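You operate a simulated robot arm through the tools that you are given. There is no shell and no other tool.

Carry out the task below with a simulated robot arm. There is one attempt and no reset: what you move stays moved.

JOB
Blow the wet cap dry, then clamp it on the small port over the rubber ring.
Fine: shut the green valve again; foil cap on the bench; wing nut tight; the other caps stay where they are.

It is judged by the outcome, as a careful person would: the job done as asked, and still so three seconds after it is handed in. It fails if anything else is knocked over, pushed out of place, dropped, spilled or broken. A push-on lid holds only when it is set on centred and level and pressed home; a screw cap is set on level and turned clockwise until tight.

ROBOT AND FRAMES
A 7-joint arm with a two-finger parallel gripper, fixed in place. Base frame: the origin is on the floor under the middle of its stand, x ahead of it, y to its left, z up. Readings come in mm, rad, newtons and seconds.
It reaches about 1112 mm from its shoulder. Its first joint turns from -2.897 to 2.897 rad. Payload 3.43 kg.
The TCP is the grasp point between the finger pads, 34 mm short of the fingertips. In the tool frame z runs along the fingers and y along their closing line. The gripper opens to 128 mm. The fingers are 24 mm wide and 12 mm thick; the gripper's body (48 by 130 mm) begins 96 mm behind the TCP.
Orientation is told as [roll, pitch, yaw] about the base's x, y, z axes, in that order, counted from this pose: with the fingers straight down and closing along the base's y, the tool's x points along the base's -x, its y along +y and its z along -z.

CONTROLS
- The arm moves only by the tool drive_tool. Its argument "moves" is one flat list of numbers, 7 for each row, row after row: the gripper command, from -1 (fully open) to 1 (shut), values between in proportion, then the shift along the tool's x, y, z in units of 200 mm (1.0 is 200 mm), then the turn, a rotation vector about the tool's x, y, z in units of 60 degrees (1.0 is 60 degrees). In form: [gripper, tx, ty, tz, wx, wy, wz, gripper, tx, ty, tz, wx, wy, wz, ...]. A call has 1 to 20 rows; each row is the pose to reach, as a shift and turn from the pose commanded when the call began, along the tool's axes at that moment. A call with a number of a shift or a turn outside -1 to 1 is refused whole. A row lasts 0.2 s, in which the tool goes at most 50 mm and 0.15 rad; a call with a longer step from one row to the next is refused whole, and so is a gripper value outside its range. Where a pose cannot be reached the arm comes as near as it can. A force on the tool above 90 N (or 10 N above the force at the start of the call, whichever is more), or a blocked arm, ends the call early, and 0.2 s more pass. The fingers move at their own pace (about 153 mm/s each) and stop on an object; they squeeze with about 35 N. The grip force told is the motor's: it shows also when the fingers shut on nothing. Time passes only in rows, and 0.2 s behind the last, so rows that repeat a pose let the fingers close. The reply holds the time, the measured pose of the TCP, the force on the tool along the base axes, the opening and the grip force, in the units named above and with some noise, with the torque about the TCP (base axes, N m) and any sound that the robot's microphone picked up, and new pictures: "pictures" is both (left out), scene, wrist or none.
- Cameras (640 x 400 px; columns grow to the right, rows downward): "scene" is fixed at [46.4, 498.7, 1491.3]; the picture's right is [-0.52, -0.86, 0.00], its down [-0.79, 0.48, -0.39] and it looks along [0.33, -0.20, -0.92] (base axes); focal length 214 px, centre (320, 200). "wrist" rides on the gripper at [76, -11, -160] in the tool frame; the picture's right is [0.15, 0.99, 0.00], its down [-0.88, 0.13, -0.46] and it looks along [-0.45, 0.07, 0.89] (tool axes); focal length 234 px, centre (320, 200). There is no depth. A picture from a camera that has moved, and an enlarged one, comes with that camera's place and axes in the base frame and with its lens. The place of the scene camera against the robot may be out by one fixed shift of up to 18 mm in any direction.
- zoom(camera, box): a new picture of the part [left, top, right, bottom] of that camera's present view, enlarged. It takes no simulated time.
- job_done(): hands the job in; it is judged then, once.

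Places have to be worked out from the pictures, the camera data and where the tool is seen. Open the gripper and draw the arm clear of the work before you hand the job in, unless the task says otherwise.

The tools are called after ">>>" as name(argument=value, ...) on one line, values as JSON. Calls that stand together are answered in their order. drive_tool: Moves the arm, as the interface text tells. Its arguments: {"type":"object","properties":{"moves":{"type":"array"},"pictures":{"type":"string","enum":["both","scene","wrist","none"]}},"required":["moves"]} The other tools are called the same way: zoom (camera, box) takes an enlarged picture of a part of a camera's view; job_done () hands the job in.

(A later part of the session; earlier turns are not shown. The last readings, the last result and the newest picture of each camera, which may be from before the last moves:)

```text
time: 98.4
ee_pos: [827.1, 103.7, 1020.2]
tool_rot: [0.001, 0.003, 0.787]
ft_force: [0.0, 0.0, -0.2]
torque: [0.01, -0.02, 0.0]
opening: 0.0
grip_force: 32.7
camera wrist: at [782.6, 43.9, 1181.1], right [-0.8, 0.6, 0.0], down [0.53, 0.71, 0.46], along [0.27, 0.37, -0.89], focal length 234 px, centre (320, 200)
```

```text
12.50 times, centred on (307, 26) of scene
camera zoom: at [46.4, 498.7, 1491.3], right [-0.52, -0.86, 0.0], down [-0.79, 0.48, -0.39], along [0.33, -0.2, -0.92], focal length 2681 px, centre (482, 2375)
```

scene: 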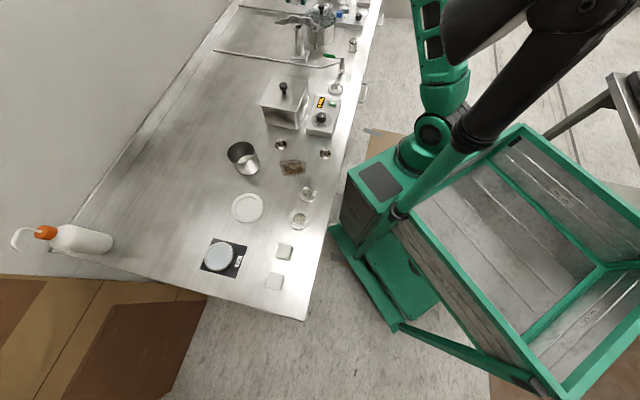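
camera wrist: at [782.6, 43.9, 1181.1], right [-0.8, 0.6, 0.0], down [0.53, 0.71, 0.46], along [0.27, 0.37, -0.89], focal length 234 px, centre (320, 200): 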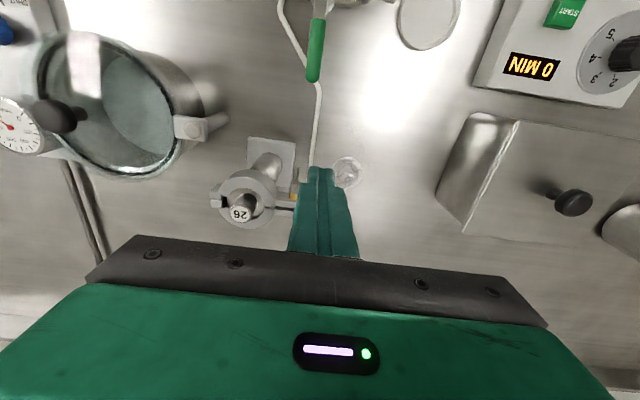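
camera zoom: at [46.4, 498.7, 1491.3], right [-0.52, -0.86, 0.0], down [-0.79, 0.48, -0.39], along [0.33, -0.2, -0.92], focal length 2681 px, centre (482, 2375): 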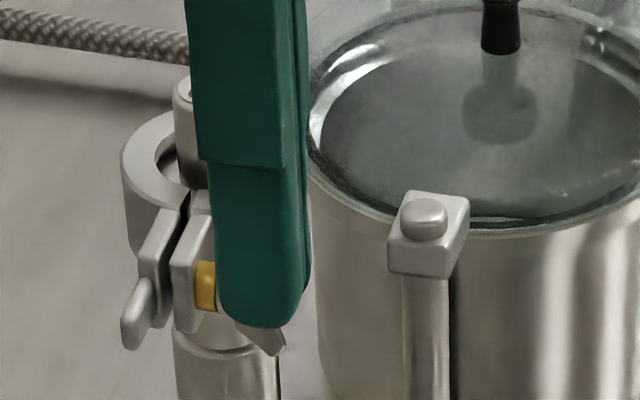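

Finger is beside the top wing with the tip just above axis height. I sweep it to the right (clockwise for the nut seen from its front).

>>> drive_tool(moves=[1, 0, -0.03, 0, 0, 0, 0, 1, 0, -0.055, 0, 0, 0, 0, 1, 0, -0.08, 0, 0, 0, 0, 1, 0, -0.105, 0, 0, 0, 0, 1, 0, -0.127, 0, 0, 0, 0], pictures="wrist")

>>> zoom(camera="wrist", box=[260, 120, 360, 210])

>>> zoom(camera="scene", box=[292, 10, 322, 42])

```text
time: 99.6
ee_pos: [846.8, 86.9, 1021.5]
tool_rot: [0.0, -0.001, 0.783]
ft_force: [-0.1, 1.1, 1.2]
torque: [-0.01, -0.02, -0.05]
opening: 0.1
grip_force: 33.0
camera wrist: at [801.0, 24.9, 1182.0], right [-0.8, 0.6, 0.0], down [0.53, 0.71, 0.46], along [0.27, 0.36, -0.89], focal length 234 px, centre (320, 200)
```

wrist: 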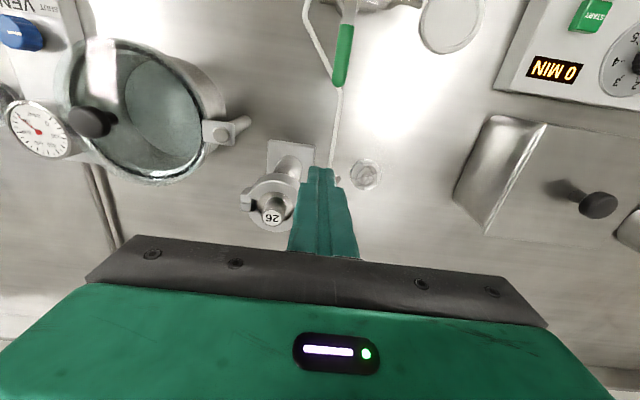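

```text
4.44 times, centred on (310, 165) of wrist
camera zoom: at [801.0, 24.9, 1182.0], right [-0.8, 0.6, 0.0], down [0.53, 0.71, 0.46], along [0.27, 0.36, -0.89], focal length 1041 px, centre (364, 356)
```

zoom: 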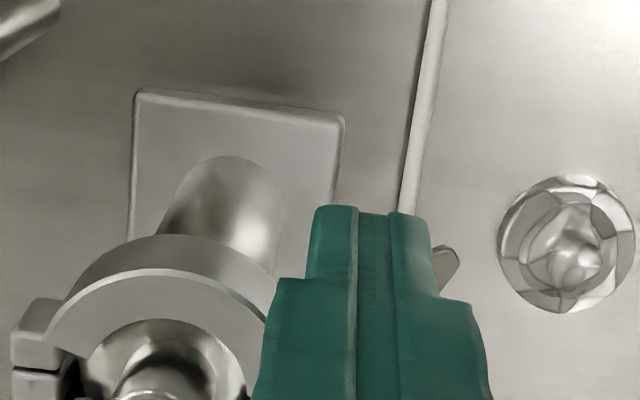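

```text
12.50 times, centred on (307, 26) of scene
camera zoom: at [46.4, 498.7, 1491.3], right [-0.52, -0.86, 0.0], down [-0.79, 0.48, -0.39], along [0.33, -0.2, -0.92], focal length 2681 px, centre (482, 2375)
```

zoom: 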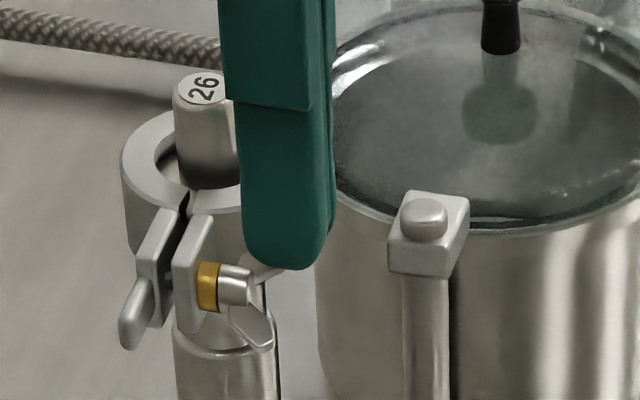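

The wings rotated freely with the sweep. Now I lift, step right, and push the same wing down on the right side to continue clockwise.

>>> drive_tool(moves=[1, 0, 0, -0.045, 0, 0, 0, 1, 0, -0.0415, -0.045, 0, 0, 0, 1, 0, -0.0415, -0.01, 0, 0, 0, 1, 0, -0.0415, 0.015, 0, 0, 0, 1, 0, -0.0415, 0.04, 0, 0, 0, 1, 0, -0.0415, 0.068, 0, 0, 0, 1, 0, -0.0415, 0.068, 0, 0, 0], pictures="wrist")

>>> zoom(camera="wrist", box=[260, 120, 360, 210])

>>> zoom(camera="scene", box=[292, 10, 322, 42])

```text
time: 101.2
ee_pos: [852.2, 79.9, 1008.8]
tool_rot: [0.001, 0.0, 0.784]
ft_force: [7.3, -2.2, 17.6]
torque: [0.1, -0.16, -0.07]
opening: 0.1
grip_force: 32.6
camera wrist: at [807.3, 19.1, 1169.0], right [-0.8, 0.6, 0.0], down [0.53, 0.71, 0.46], along [0.27, 0.37, -0.89], focal length 234 px, centre (320, 200)
```

wrist: 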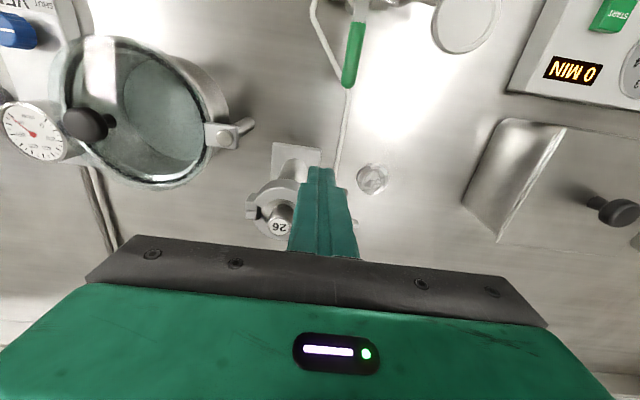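

```text
4.44 times, centred on (310, 165) of wrist
camera zoom: at [807.3, 19.1, 1169.0], right [-0.8, 0.6, 0.0], down [0.53, 0.71, 0.46], along [0.27, 0.37, -0.89], focal length 1041 px, centre (364, 356)
```

zoom: 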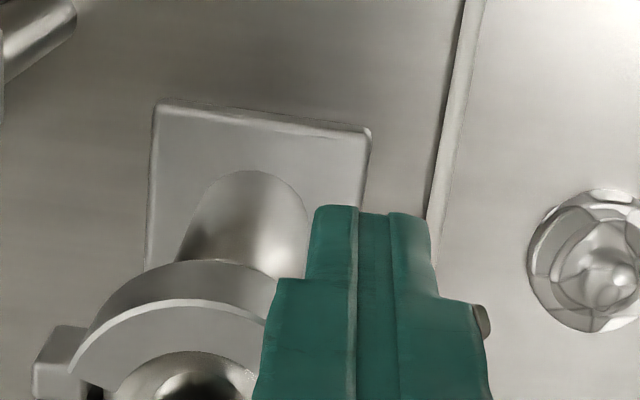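

```text
12.50 times, centred on (307, 26) of scene
camera zoom: at [46.4, 498.7, 1491.3], right [-0.52, -0.86, 0.0], down [-0.79, 0.48, -0.39], along [0.33, -0.2, -0.92], focal length 2681 px, centre (482, 2375)
```

zoom: 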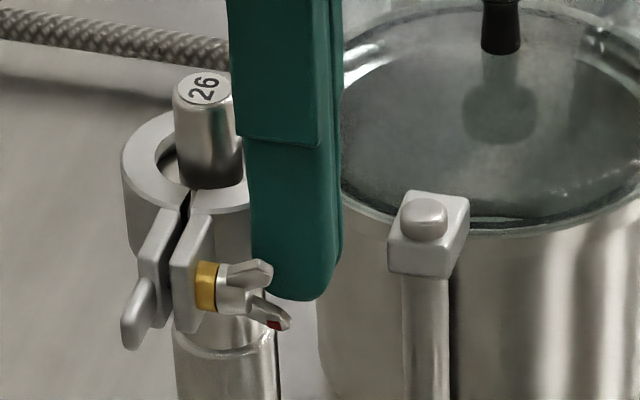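

The red wing has gone past horizontal to the lower right, and the other wing is coming up on the left. I lift and inspect before the next stroke.

>>> drive_tool(moves=[1, 0, 0, -0.05, 0, 0, 0, 1, 0, 0, -0.15, 0, 0, 0, 1, 0, 0.1, -0.2, 0, 0, 0, 1, 0, 0.21, -0.2, 0, 0, 0, 1, 0, 0.21, -0.2, 0, 0, 0], pictures="wrist")

>>> zoom(camera="wrist", box=[260, 120, 360, 210])

>>> zoom(camera="scene", box=[292, 10, 322, 42])

```text
time: 102.4
ee_pos: [821.6, 109.6, 1048.0]
tool_rot: [0.002, 0.002, 0.785]
ft_force: [0.0, 0.2, -0.1]
torque: [-0.02, 0.03, 0.0]
opening: 0.0
grip_force: 32.9
camera wrist: at [776.8, 49.7, 1208.5], right [-0.8, 0.6, 0.0], down [0.53, 0.71, 0.46], along [0.27, 0.37, -0.89], focal length 234 px, centre (320, 200)
```

wrist: 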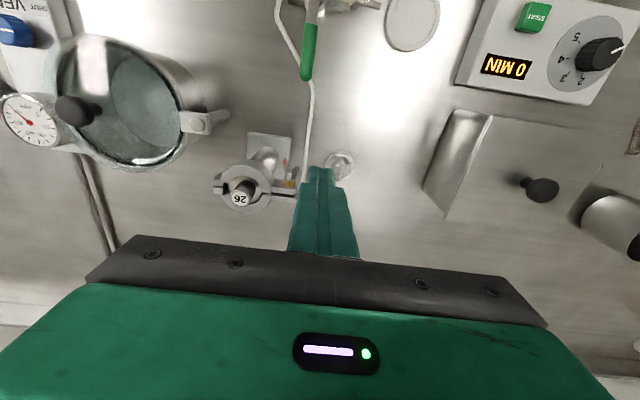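

```text
4.44 times, centred on (310, 165) of wrist
camera zoom: at [776.8, 49.7, 1208.5], right [-0.8, 0.6, 0.0], down [0.53, 0.71, 0.46], along [0.27, 0.37, -0.89], focal length 1041 px, centre (364, 356)
```

zoom: 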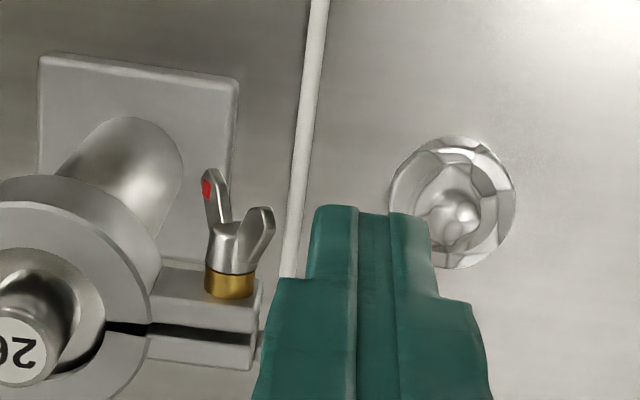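

```text
12.50 times, centred on (307, 26) of scene
camera zoom: at [46.4, 498.7, 1491.3], right [-0.52, -0.86, 0.0], down [-0.79, 0.48, -0.39], along [0.33, -0.2, -0.92], focal length 2681 px, centre (482, 2375)
```

zoom: 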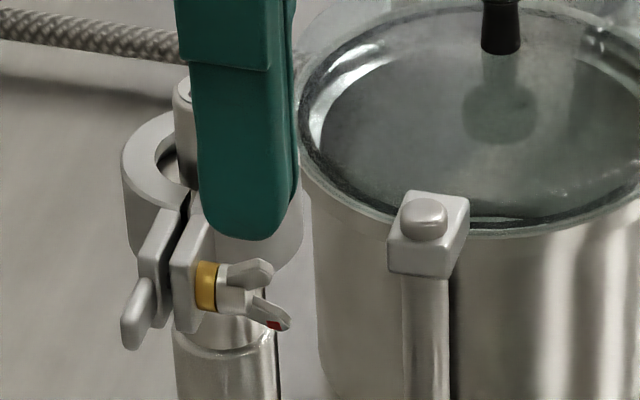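

The nut has turned about 135° clockwise (red wing now low right, other wing upper left). I repeat the combined sweep and push-down stroke on the second wing.

>>> drive_tool(moves=[1, 0, 0, 0.134, 0, 0, 0, 1, 0, -0.04, 0.134, 0, 0, 0, 1, 0, -0.075, 0.134, 0, 0, 0, 1, 0, -0.11, 0.134, 0, 0, 0, 1, 0, -0.14, 0.134, 0, 0, 0, 1, 0, -0.17, 0.134, 0, 0, 0, 1, 0, -0.17, 0.085, 0, 0, 0, 1, 0, -0.213, 0.085, 0, 0, 0, 1, 0, -0.213, 0.12, 0, 0, 0, 1, 0, -0.213, 0.15, 0, 0, 0, 1, 0, -0.213, 0.175, 0, 0, 0, 1, 0, -0.213, 0.2, 0, 0, 0], pictures="wrist")

>>> zoom(camera="scene", box=[292, 10, 322, 42])

```text
time: 103.8
ee_pos: [826.8, 90.2, 1029.6]
tool_rot: [0.005, 0.003, 0.799]
ft_force: [-0.2, 0.0, -0.4]
torque: [-0.05, 0.02, 0.02]
opening: 0.0
grip_force: 33.0
stopped in row 7: the force on the tool passed its limit at 92 N (the readings are from after the stop); the commanded pose is now the measured one
camera wrist: at [783.8, 29.2, 1191.0], right [-0.81, 0.59, 0.01], down [0.52, 0.72, 0.45], along [0.26, 0.37, -0.89], focal length 234 px, centre (320, 200)
```

wrist: 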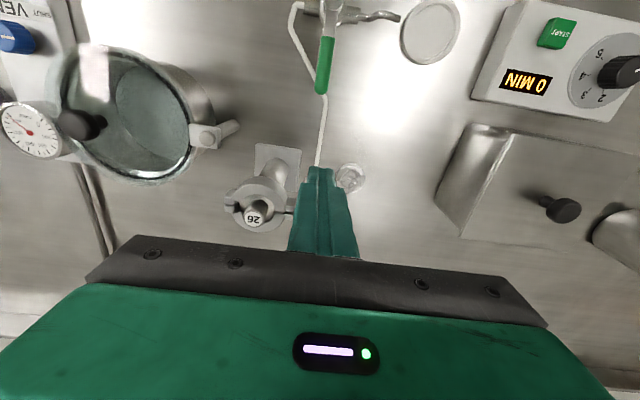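

```text
12.50 times, centred on (307, 26) of scene
camera zoom: at [46.4, 498.7, 1491.3], right [-0.52, -0.86, 0.0], down [-0.79, 0.48, -0.39], along [0.33, -0.2, -0.92], focal length 2681 px, centre (482, 2375)
```

zoom: 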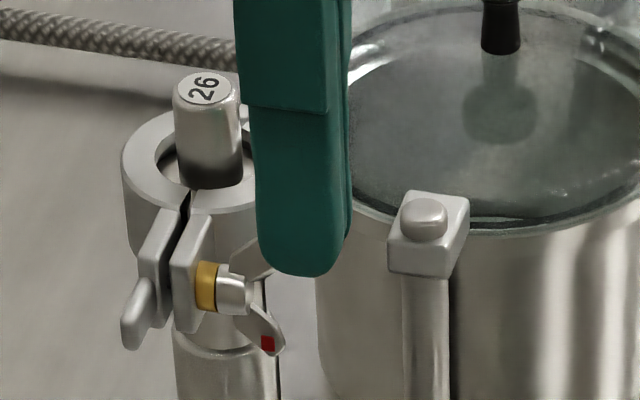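

The second stroke met strong resistance (over 90 N) – the nut is tightening. I back away and inspect the nut, the clamp gap and whether anything shifted.

>>> drive_tool(moves=[1, 0.05, 0.05, -0.05, 0, 0, 0, 1, 0.1, 0.1, -0.15, 0, 0, 0.013, 1, 0.15, 0.1, -0.2, 0, 0, 0.013, 1, 0.15, 0.1, -0.2, 0, 0, 0.013], pictures="wrist")

>>> zoom(camera="wrist", box=[250, 140, 350, 230])

>>> zoom(camera="scene", box=[292, 10, 322, 42])

```text
time: 104.8
ee_pos: [792.9, 85.4, 1069.9]
tool_rot: [0.006, 0.005, 0.786]
ft_force: [-0.5, -0.3, 0.4]
torque: [-0.03, 0.0, 0.0]
opening: 0.0
grip_force: 33.0
camera wrist: at [748.8, 24.8, 1230.9], right [-0.8, 0.6, 0.01], down [0.53, 0.71, 0.45], along [0.26, 0.37, -0.89], focal length 234 px, centre (320, 200)
```

wrist: 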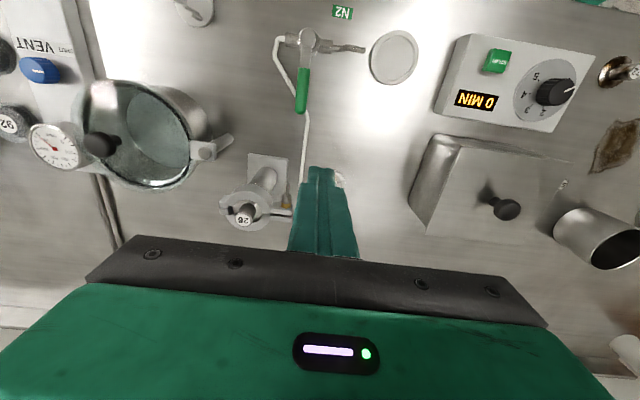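

```text
4.44 times, centred on (300, 185) of wrist
camera zoom: at [748.8, 24.8, 1230.9], right [-0.8, 0.6, 0.01], down [0.53, 0.71, 0.45], along [0.26, 0.37, -0.89], focal length 1041 px, centre (409, 267)
```

zoom: 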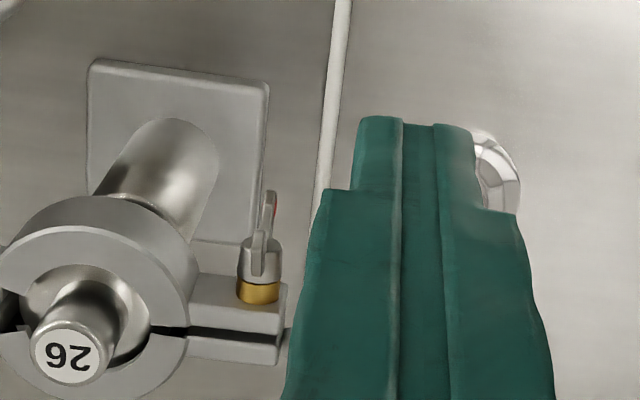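

```text
12.50 times, centred on (307, 26) of scene
camera zoom: at [46.4, 498.7, 1491.3], right [-0.52, -0.86, 0.0], down [-0.79, 0.48, -0.39], along [0.33, -0.2, -0.92], focal length 2681 px, centre (482, 2375)
```

zoom: 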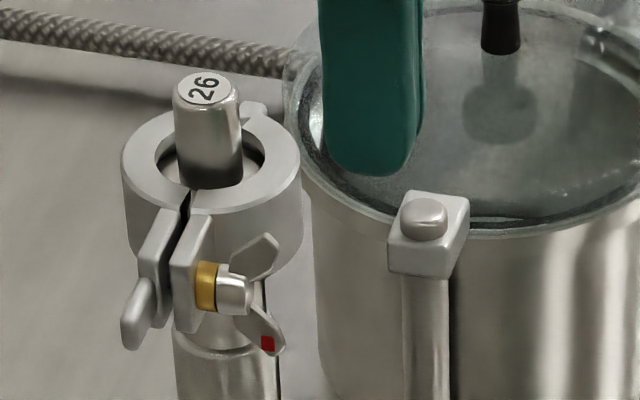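

The nut has turned a full 180° (red wing now at the bottom) and then stopped hard; nothing else moved. I'll test its tightness with a gentler, well-placed push on the upper wing, watching whether it moves.

>>> drive_tool(moves=[1, -0.1, -0.03, 0, 0, 0, 0, 1, -0.2, -0.06, 0, 0, 0, 0, 1, -0.2, -0.06, 0.12, 0, 0, 0, 1, -0.2, -0.06, 0.241, 0, 0, 0, 1, -0.2, -0.06, 0.241, 0, 0, 0], pictures="wrist")

>>> zoom(camera="wrist", box=[260, 120, 360, 210])

```text
time: 106.0
ee_pos: [830.7, 103.5, 1019.2]
tool_rot: [0.005, 0.005, 0.786]
ft_force: [-0.1, -0.2, -0.1]
torque: [0.03, -0.01, 0.0]
opening: 0.2
grip_force: 33.1
camera wrist: at [785.4, 43.1, 1181.0], right [-0.8, 0.6, 0.01], down [0.53, 0.71, 0.45], along [0.27, 0.37, -0.89], focal length 234 px, centre (320, 200)
```

wrist: 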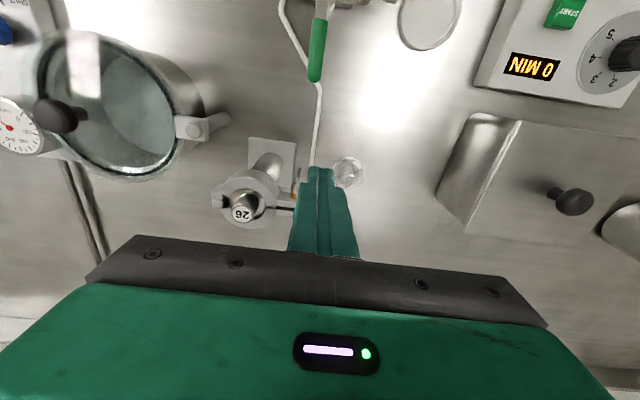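

```text
4.44 times, centred on (310, 165) of wrist
camera zoom: at [785.4, 43.1, 1181.0], right [-0.8, 0.6, 0.01], down [0.53, 0.71, 0.45], along [0.27, 0.37, -0.89], focal length 1041 px, centre (364, 356)
```

zoom: 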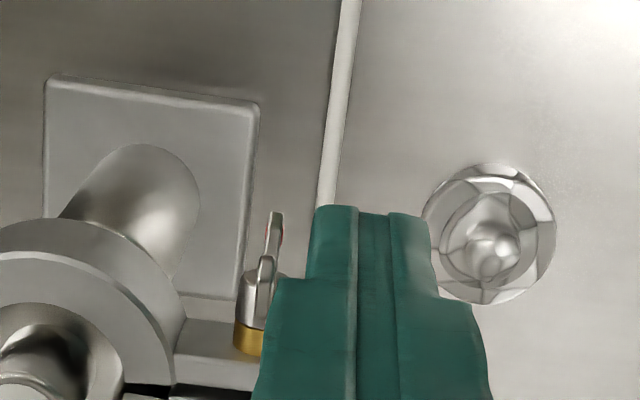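

>>> drive_tool(moves=[1, 0, -0.025, 0, 0, 0, 0, 1, 0, -0.045, 0, 0, 0, 0, 1, 0, -0.055, 0, 0, 0, 0], pictures="none")

>>> drive_tool(moves=[1, 0, -0.008, 0, 0, 0, 0, 1, 0, -0.008, 0, 0, 0, 0], pictures="wrist")

>>> zoom(camera="wrist", box=[260, 120, 360, 210])

>>> zoom(camera="scene", box=[292, 10, 322, 42])

```text
time: 106.8
ee_pos: [834.3, 98.8, 1020.2]
tool_rot: [0.008, 0.007, 0.791]
ft_force: [-25.4, 12.5, 1.5]
torque: [0.4, 0.79, 0.12]
opening: 0.1
grip_force: 32.4
```

```text
time: 107.4
ee_pos: [834.6, 98.7, 1020.9]
tool_rot: [0.009, 0.01, 0.791]
ft_force: [-44.6, 21.1, -2.3]
torque: [0.66, 1.33, 0.13]
opening: 0.0
grip_force: 33.2
camera wrist: at [791.8, 37.1, 1181.3], right [-0.81, 0.59, 0.01], down [0.53, 0.72, 0.45], along [0.26, 0.37, -0.89], focal length 234 px, centre (320, 200)
```

wrist: 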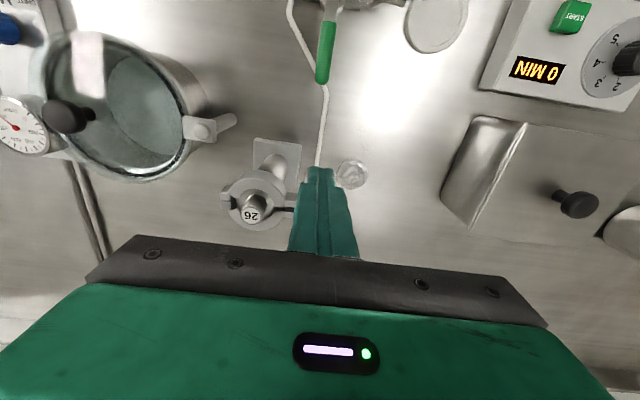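

```text
4.44 times, centred on (310, 165) of wrist
camera zoom: at [791.8, 37.1, 1181.3], right [-0.81, 0.59, 0.01], down [0.53, 0.72, 0.45], along [0.26, 0.37, -0.89], focal length 1041 px, centre (364, 356)
```

zoom: 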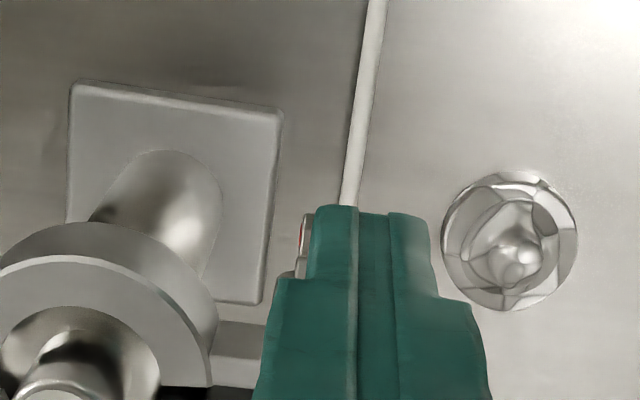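

```text
12.50 times, centred on (307, 26) of scene
camera zoom: at [46.4, 498.7, 1491.3], right [-0.52, -0.86, 0.0], down [-0.79, 0.48, -0.39], along [0.33, -0.2, -0.92], focal length 2681 px, centre (482, 2375)
```

zoom: 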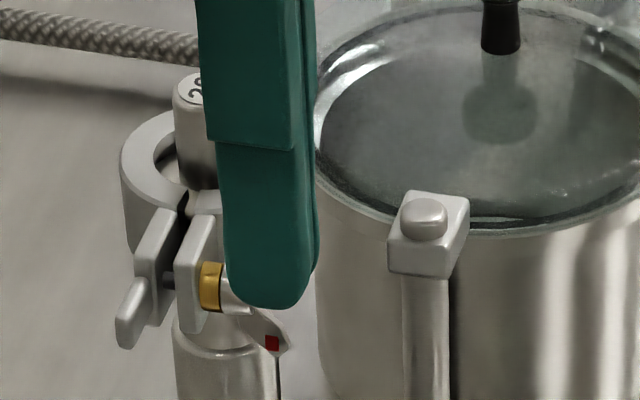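

Under ~49 N the wing did not turn, but the jaw tabs seem to have spread slightly, so I stop pushing, back off and look at the tabs.

>>> drive_tool(moves=[1, 0, 0.03, 0, 0, 0, 0, 1, 0, 0.06, -0.1, -0.008, -0.01, 0.006, 1, 0.05, 0.06, -0.25, -0.008, -0.01, 0.006, 1, 0.15, 0.06, -0.25, -0.008, -0.01, 0.006, 1, 0.15, 0.06, -0.25, -0.008, -0.01, 0.006], pictures="wrist")

>>> zoom(camera="wrist", box=[250, 140, 350, 230])

>>> zoom(camera="scene", box=[292, 10, 322, 42])

```text
time: 108.6
ee_pos: [807.4, 81.8, 1070.9]
tool_rot: [0.016, -0.005, 0.782]
ft_force: [-0.4, 0.0, 0.0]
torque: [0.0, -0.01, -0.02]
opening: 0.2
grip_force: 33.6
camera wrist: at [763.7, 19.5, 1230.7], right [-0.8, 0.6, 0.01], down [0.54, 0.71, 0.46], along [0.27, 0.38, -0.89], focal length 234 px, centre (320, 200)
```

wrist: 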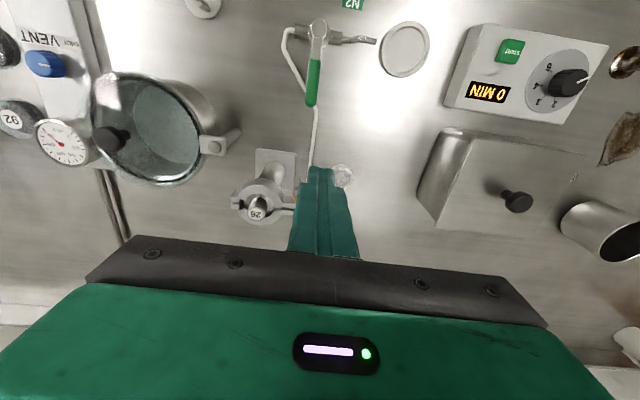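

```text
4.44 times, centred on (300, 185) of wrist
camera zoom: at [763.7, 19.5, 1230.7], right [-0.8, 0.6, 0.01], down [0.54, 0.71, 0.46], along [0.27, 0.38, -0.89], focal length 1041 px, centre (409, 267)
```

zoom: 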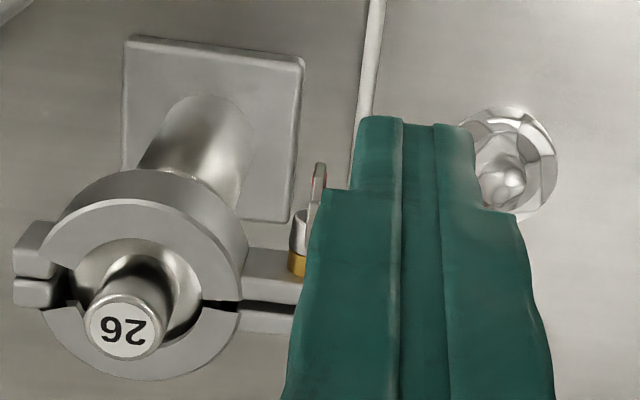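

```text
12.50 times, centred on (307, 26) of scene
camera zoom: at [46.4, 498.7, 1491.3], right [-0.52, -0.86, 0.0], down [-0.79, 0.48, -0.39], along [0.33, -0.2, -0.92], focal length 2681 px, centre (482, 2375)
```

zoom: 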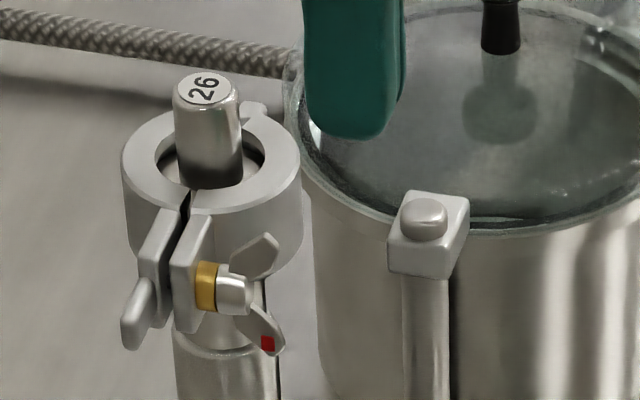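

After unloading, the tabs sprang back together and the wings stay vertical – the nut is at a firm stop after 180°. I compare the tab gap at the same zoom as before tightening.

>>> zoom(camera="scene", box=[295, 10, 320, 40])

>>> zoom(camera="scene", box=[296, 18, 310, 36])

>>> zoom(camera="scene", box=[240, 0, 400, 110])

```text
13.33 times, centred on (308, 25) of scene
camera zoom: at [46.4, 498.7, 1491.3], right [-0.52, -0.86, 0.0], down [-0.79, 0.48, -0.39], along [0.33, -0.2, -0.92], focal length 2860 px, centre (487, 2533)
```

zoom: 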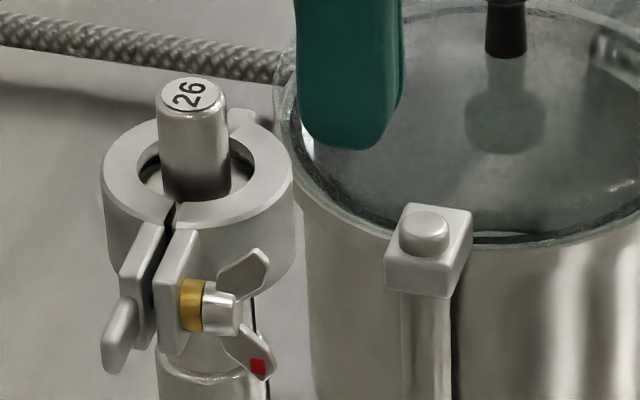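

```text
16.00 times, centred on (303, 27) of scene
camera zoom: at [46.4, 498.7, 1491.3], right [-0.52, -0.86, 0.0], down [-0.79, 0.48, -0.39], along [0.33, -0.2, -0.92], focal length 3432 px, centre (592, 2968)
```

zoom: 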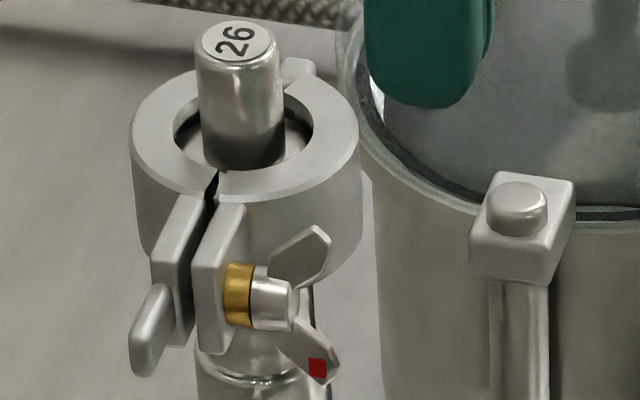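

```text
3.64 times, centred on (320, 55) of scene
camera zoom: at [46.4, 498.7, 1491.3], right [-0.52, -0.86, 0.0], down [-0.79, 0.48, -0.39], along [0.33, -0.2, -0.92], focal length 780 px, centre (320, 727)
```

zoom: 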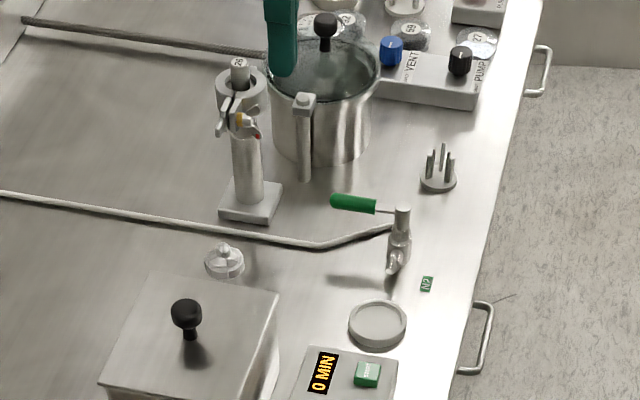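

The tab gap is unchanged and everything else (cap, stand, foil, valve) looks undisturbed. To be sure the clamp is truly held, I straighten the tool and gently test whether jaw 2's tab can still swing open freely.

>>> drive_tool(moves=[1, -0.1, 0.0145, 0, 0.0074, 0.0142, -0.0029, 1, -0.2, 0.0145, 0, 0.0074, 0.0142, -0.0029, 1, -0.2, 0.0145, 0.15, 0.0074, 0.0142, -0.0029, 1, -0.2, 0.0145, 0.31, 0.0074, 0.0142, -0.0029, 1, -0.2, 0.0145, 0.31, 0.0074, 0.0142, -0.0029], pictures="wrist")

>>> zoom(camera="wrist", box=[260, 120, 360, 210])

>>> zoom(camera="scene", box=[295, 10, 320, 40])

```text
time: 109.8
ee_pos: [834.6, 114.5, 1010.0]
tool_rot: [0.006, 0.01, 0.781]
ft_force: [-0.4, 0.1, -1.2]
torque: [0.0, 0.01, 0.01]
opening: 0.0
grip_force: 33.1
camera wrist: at [791.1, 54.0, 1171.6], right [-0.8, 0.6, 0.01], down [0.54, 0.71, 0.45], along [0.26, 0.36, -0.89], focal length 234 px, centre (320, 200)
```

wrist: 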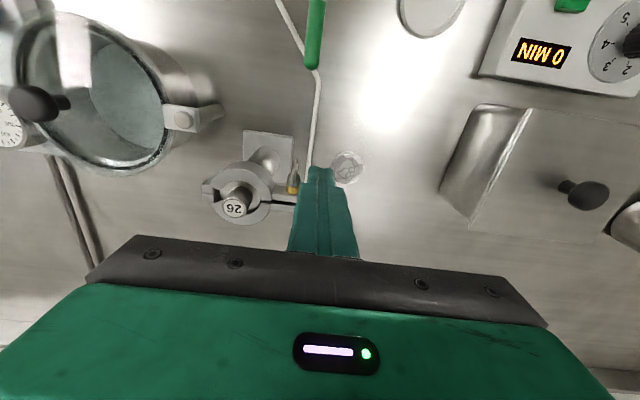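

```text
4.44 times, centred on (310, 165) of wrist
camera zoom: at [791.1, 54.0, 1171.6], right [-0.8, 0.6, 0.01], down [0.54, 0.71, 0.45], along [0.26, 0.36, -0.89], focal length 1041 px, centre (364, 356)
```

zoom: 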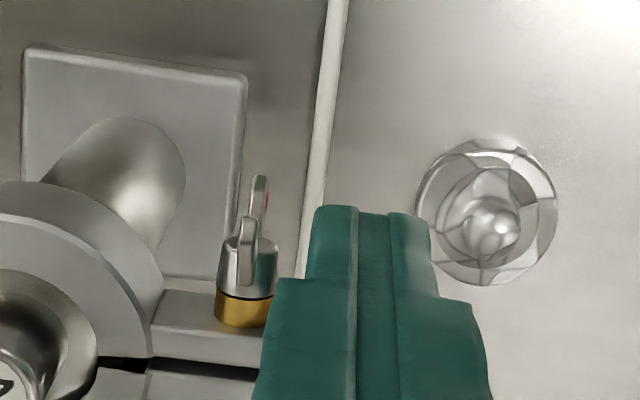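

```text
13.33 times, centred on (308, 25) of scene
camera zoom: at [46.4, 498.7, 1491.3], right [-0.52, -0.86, 0.0], down [-0.79, 0.48, -0.39], along [0.33, -0.2, -0.92], focal length 2860 px, centre (487, 2533)
```

zoom: 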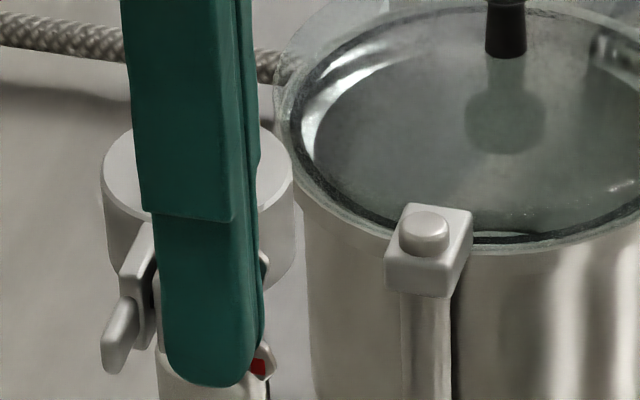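

>>> drive_tool(moves=[1, -0.03, 0, 0, 0, 0, 0, 1, -0.045, 0, 0, 0, 0, 0, 1, -0.045, 0, 0, 0, 0, 0], pictures="none")

>>> zoom(camera="scene", box=[295, 10, 320, 40])

```text
time: 110.6
ee_pos: [841.3, 120.8, 1011.2]
tool_rot: [0.005, 0.011, 0.781]
ft_force: [-0.2, 0.6, -0.4]
torque: [0.02, 0.01, -0.03]
opening: 0.1
grip_force: 32.9
```

```text
13.33 times, centred on (308, 25) of scene
camera zoom: at [46.4, 498.7, 1491.3], right [-0.52, -0.86, 0.0], down [-0.79, 0.48, -0.39], along [0.33, -0.2, -0.92], focal length 2860 px, centre (487, 2533)
```

zoom: 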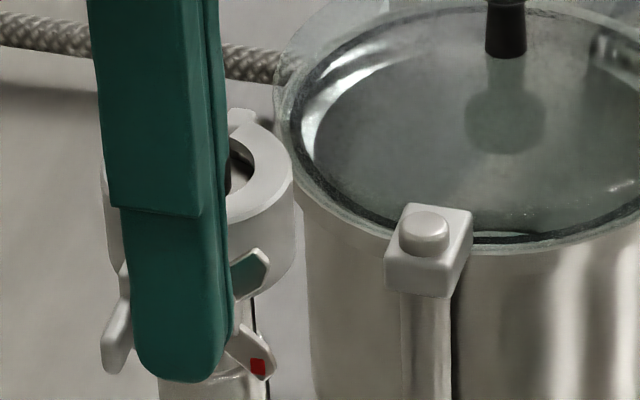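

>>> drive_tool(moves=[1, -0.01, 0, 0, 0, 0, 0, 1, -0.02, 0, 0, 0, 0, 0], pictures="none")

>>> zoom(camera="scene", box=[295, 10, 320, 40])

```text
time: 111.2
ee_pos: [843.7, 123.4, 1009.2]
tool_rot: [0.008, 0.01, 0.782]
ft_force: [0.4, -0.5, 0.4]
torque: [0.01, 0.01, -0.02]
opening: 0.2
grip_force: 33.1
```

```text
13.33 times, centred on (308, 25) of scene
camera zoom: at [46.4, 498.7, 1491.3], right [-0.52, -0.86, 0.0], down [-0.79, 0.48, -0.39], along [0.33, -0.2, -0.92], focal length 2860 px, centre (487, 2533)
```

zoom: 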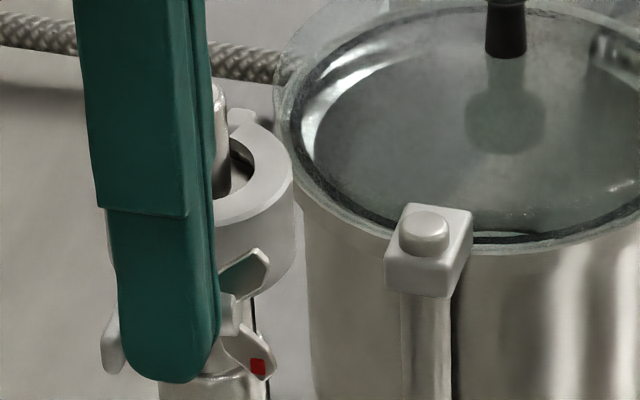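

>>> drive_tool(moves=[1, -0.008, 0, 0, 0, 0, 0, 1, -0.015, 0, 0, 0, 0, 0], pictures="none")

>>> zoom(camera="scene", box=[295, 10, 320, 40])

```text
time: 111.8
ee_pos: [845.2, 123.7, 1009.5]
tool_rot: [0.008, 0.011, 0.783]
ft_force: [0.1, -0.6, -0.1]
torque: [-0.01, 0.03, 0.02]
opening: 0.0
grip_force: 33.6
```

```text
13.33 times, centred on (308, 25) of scene
camera zoom: at [46.4, 498.7, 1491.3], right [-0.52, -0.86, 0.0], down [-0.79, 0.48, -0.39], along [0.33, -0.2, -0.92], focal length 2860 px, centre (487, 2533)
```

zoom: 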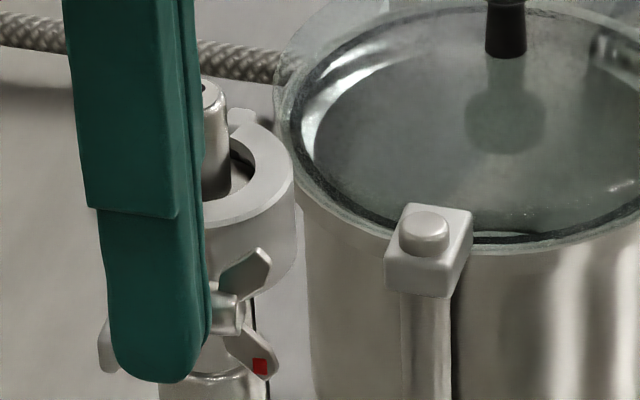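

>>> drive_tool(moves=[1, -0.006, 0, 0, 0, 0, 0, 1, -0.012, 0, 0, 0, 0, 0], pictures="wrist")

>>> zoom(camera="scene", box=[295, 10, 320, 40])

>>> zoom(camera="wrist", box=[260, 140, 360, 230])

```text
time: 112.4
ee_pos: [846.4, 127.2, 1010.7]
tool_rot: [0.008, 0.011, 0.782]
ft_force: [-2.9, -2.2, -0.4]
torque: [-0.07, 0.11, -0.01]
opening: 0.3
grip_force: 32.4
camera wrist: at [803.6, 66.2, 1170.8], right [-0.8, 0.6, 0.01], down [0.54, 0.71, 0.45], along [0.26, 0.36, -0.89], focal length 234 px, centre (320, 200)
```

wrist: 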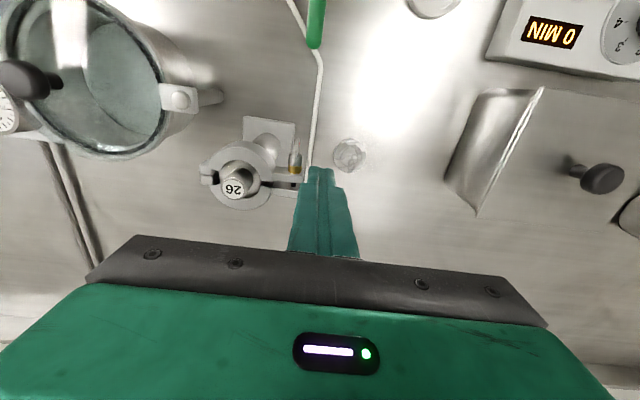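

```text
13.33 times, centred on (308, 25) of scene
camera zoom: at [46.4, 498.7, 1491.3], right [-0.52, -0.86, 0.0], down [-0.79, 0.48, -0.39], along [0.33, -0.2, -0.92], focal length 2860 px, centre (487, 2533)
```

zoom: 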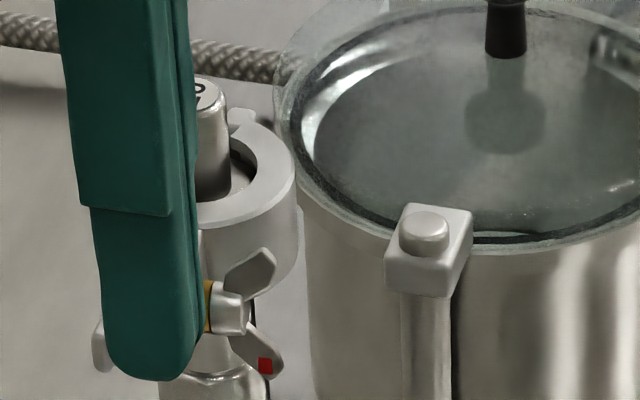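

```text
4.44 times, centred on (310, 185) of wrist
camera zoom: at [803.6, 66.2, 1170.8], right [-0.8, 0.6, 0.01], down [0.54, 0.71, 0.45], along [0.26, 0.36, -0.89], focal length 1041 px, centre (364, 267)
```

zoom: 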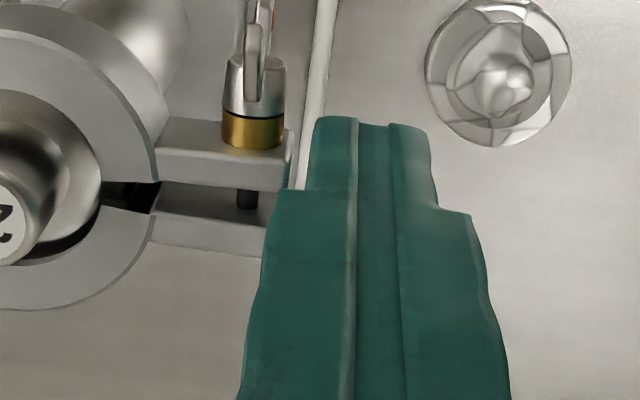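

The tabs moved apart with only ~4 N, so I check whether they spring back when I withdraw.

>>> drive_tool(moves=[1, 0.015, 0, 0, 0, 0, 0, 1, 0.04, 0, 0, 0, 0, 0, 1, 0.06, 0, 0, 0, 0, 0, 1, 0.06, 0, 0, 0, 0, 0], pictures="wrist")

>>> zoom(camera="scene", box=[295, 10, 320, 40])

>>> zoom(camera="wrist", box=[260, 140, 360, 230])

```text
time: 113.4
ee_pos: [838.9, 117.9, 1010.2]
tool_rot: [0.008, 0.01, 0.783]
ft_force: [0.6, -0.1, 0.3]
torque: [0.04, 0.03, 0.0]
opening: 0.1
grip_force: 33.0
camera wrist: at [795.3, 57.1, 1171.0], right [-0.8, 0.6, 0.01], down [0.54, 0.71, 0.45], along [0.26, 0.36, -0.89], focal length 234 px, centre (320, 200)
```

wrist: 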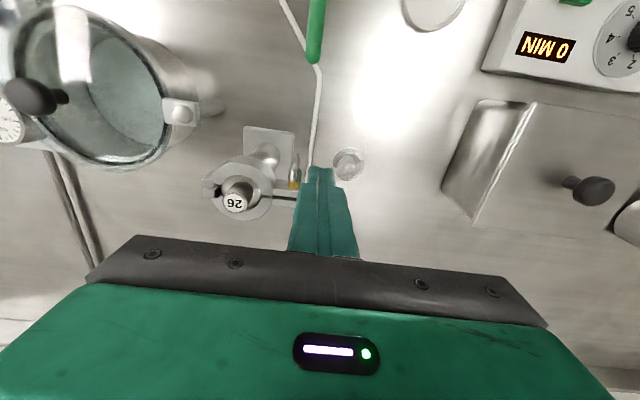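

```text
13.33 times, centred on (308, 25) of scene
camera zoom: at [46.4, 498.7, 1491.3], right [-0.52, -0.86, 0.0], down [-0.79, 0.48, -0.39], along [0.33, -0.2, -0.92], focal length 2860 px, centre (487, 2533)
```

zoom: 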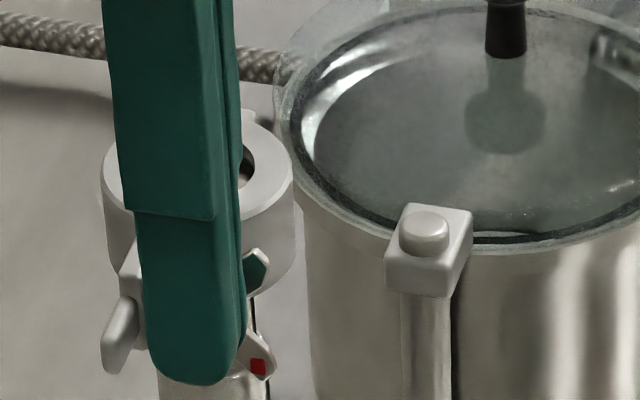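

```text
4.44 times, centred on (310, 185) of wrist
camera zoom: at [795.3, 57.1, 1171.0], right [-0.8, 0.6, 0.01], down [0.54, 0.71, 0.45], along [0.26, 0.36, -0.89], focal length 1041 px, centre (364, 267)
```

zoom: 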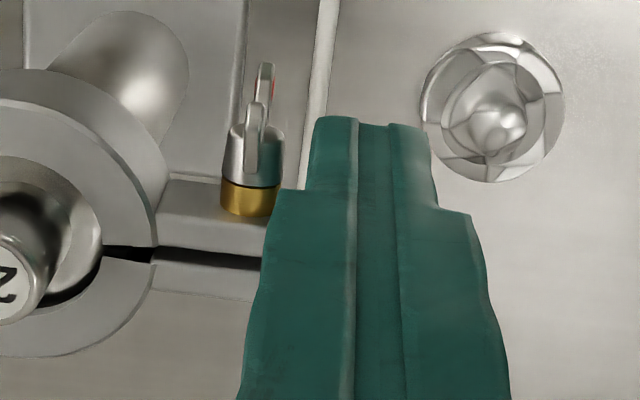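

The tabs spring back closed by themselves, so something holds them elastically. I push slightly further once more to see whether the resisting force grows (held by the nut) or the jaw just falls open.

>>> drive_tool(moves=[1, -0.03, 0, 0, 0, 0, 0, 1, -0.06, 0, 0, 0, 0, 0, 1, -0.075, 0, 0, 0, 0, 0, 1, -0.085, 0, 0, 0, 0, 0, 1, -0.085, 0, 0, 0, 0, 0], pictures="wrist")

>>> zoom(camera="wrist", box=[260, 140, 360, 230])

>>> zoom(camera="scene", box=[295, 10, 320, 40])

```text
time: 114.6
ee_pos: [848.2, 127.6, 1008.3]
tool_rot: [0.009, 0.016, 0.78]
ft_force: [-35.7, -29.0, 4.5]
torque: [-0.96, 0.68, -0.05]
opening: 0.0
grip_force: 32.9
camera wrist: at [805.5, 67.4, 1170.6], right [-0.8, 0.6, 0.01], down [0.54, 0.71, 0.44], along [0.26, 0.36, -0.9], focal length 234 px, centre (320, 200)
```

wrist: 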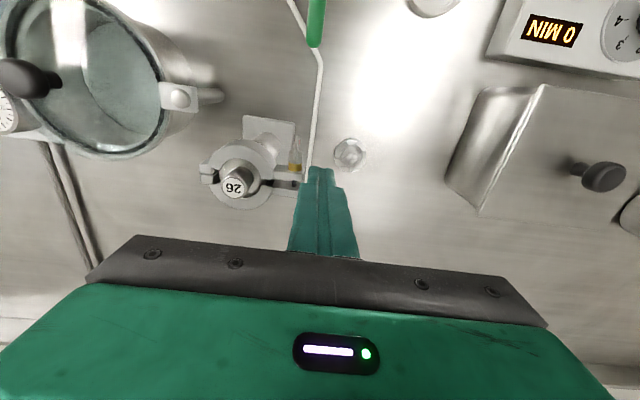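

```text
4.44 times, centred on (310, 185) of wrist
camera zoom: at [805.5, 67.4, 1170.6], right [-0.8, 0.6, 0.01], down [0.54, 0.71, 0.44], along [0.26, 0.36, -0.9], focal length 1041 px, centre (364, 267)
```

zoom: 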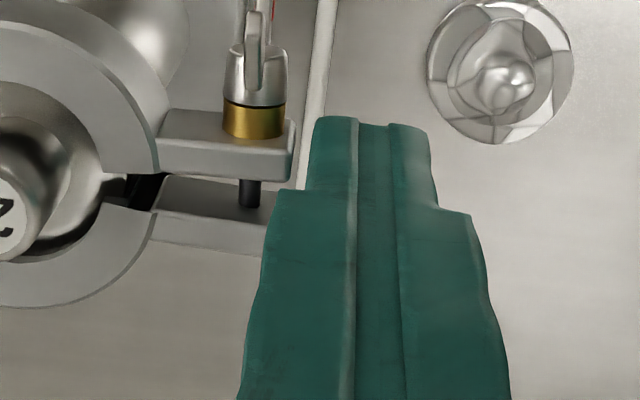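

```text
13.33 times, centred on (308, 25) of scene
camera zoom: at [46.4, 498.7, 1491.3], right [-0.52, -0.86, 0.0], down [-0.79, 0.48, -0.39], along [0.33, -0.2, -0.92], focal length 2860 px, centre (487, 2533)
```

zoom: 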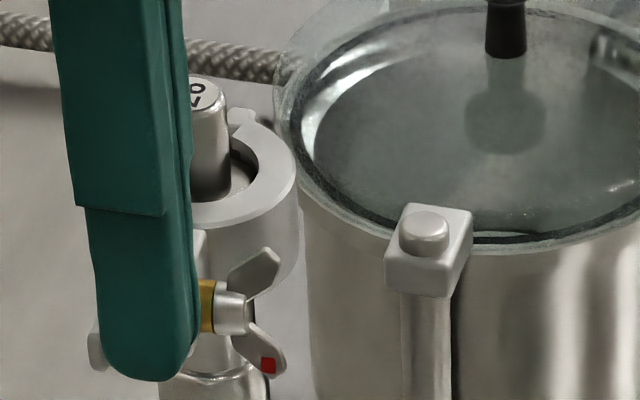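

The resistance jumps to 46 N after a tiny further motion – the bolt is holding the jaws, so the nut is engaged. I withdraw and verify the tabs close up again.

>>> drive_tool(moves=[1, 0.03, 0, 0, 0, 0, 0, 1, 0.09, 0, 0, 0, 0, 0, 1, 0.12, 0, -0.15, 0, 0, 0, 1, 0.15, 0, -0.35, 0.001, -0.013, 0, 1, 0.15, 0, -0.45, 0.001, -0.013, 0, 1, 0.15, 0, -0.45, 0.001, -0.013, 0], pictures="wrist")

>>> zoom(camera="scene", box=[295, 10, 320, 40])

>>> zoom(camera="wrist", box=[230, 120, 330, 220])

```text
time: 116.0
ee_pos: [829.6, 108.9, 1097.9]
tool_rot: [0.005, -0.003, 0.783]
ft_force: [-0.1, -0.5, 0.3]
torque: [-0.03, -0.01, -0.04]
opening: 0.0
grip_force: 32.8
camera wrist: at [785.2, 46.6, 1259.7], right [-0.8, 0.6, 0.0], down [0.53, 0.71, 0.46], along [0.27, 0.37, -0.89], focal length 234 px, centre (320, 200)
```

wrist: 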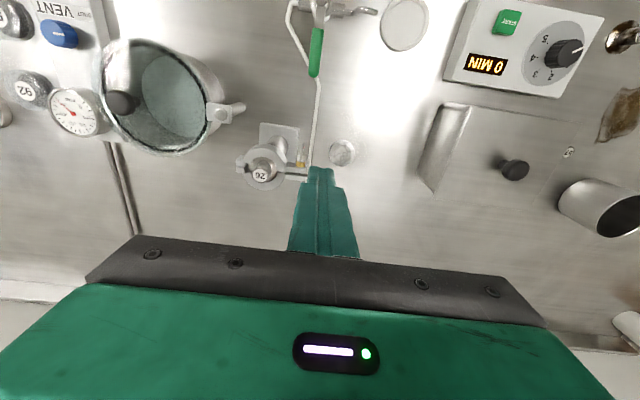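

```text
13.33 times, centred on (308, 25) of scene
camera zoom: at [46.4, 498.7, 1491.3], right [-0.52, -0.86, 0.0], down [-0.79, 0.48, -0.39], along [0.33, -0.2, -0.92], focal length 2860 px, centre (487, 2533)
```

zoom: 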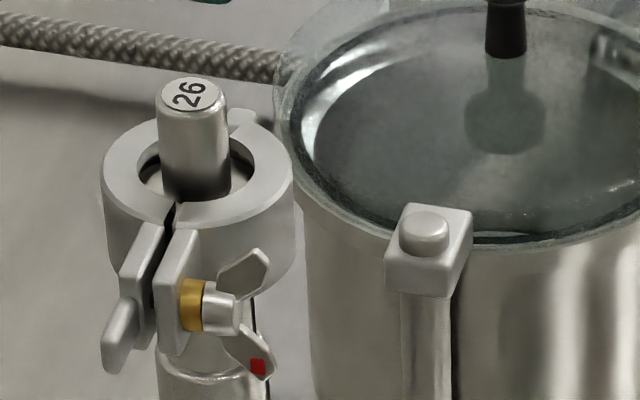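

```text
4.00 times, centred on (280, 170) of wrist
camera zoom: at [785.2, 46.6, 1259.7], right [-0.8, 0.6, 0.0], down [0.53, 0.71, 0.46], along [0.27, 0.37, -0.89], focal length 937 px, centre (480, 320)
```

zoom: 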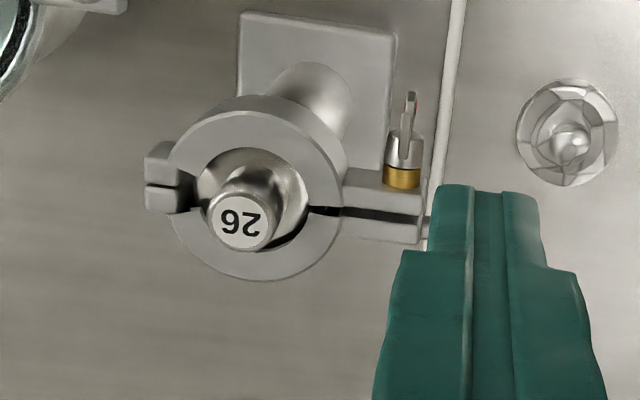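

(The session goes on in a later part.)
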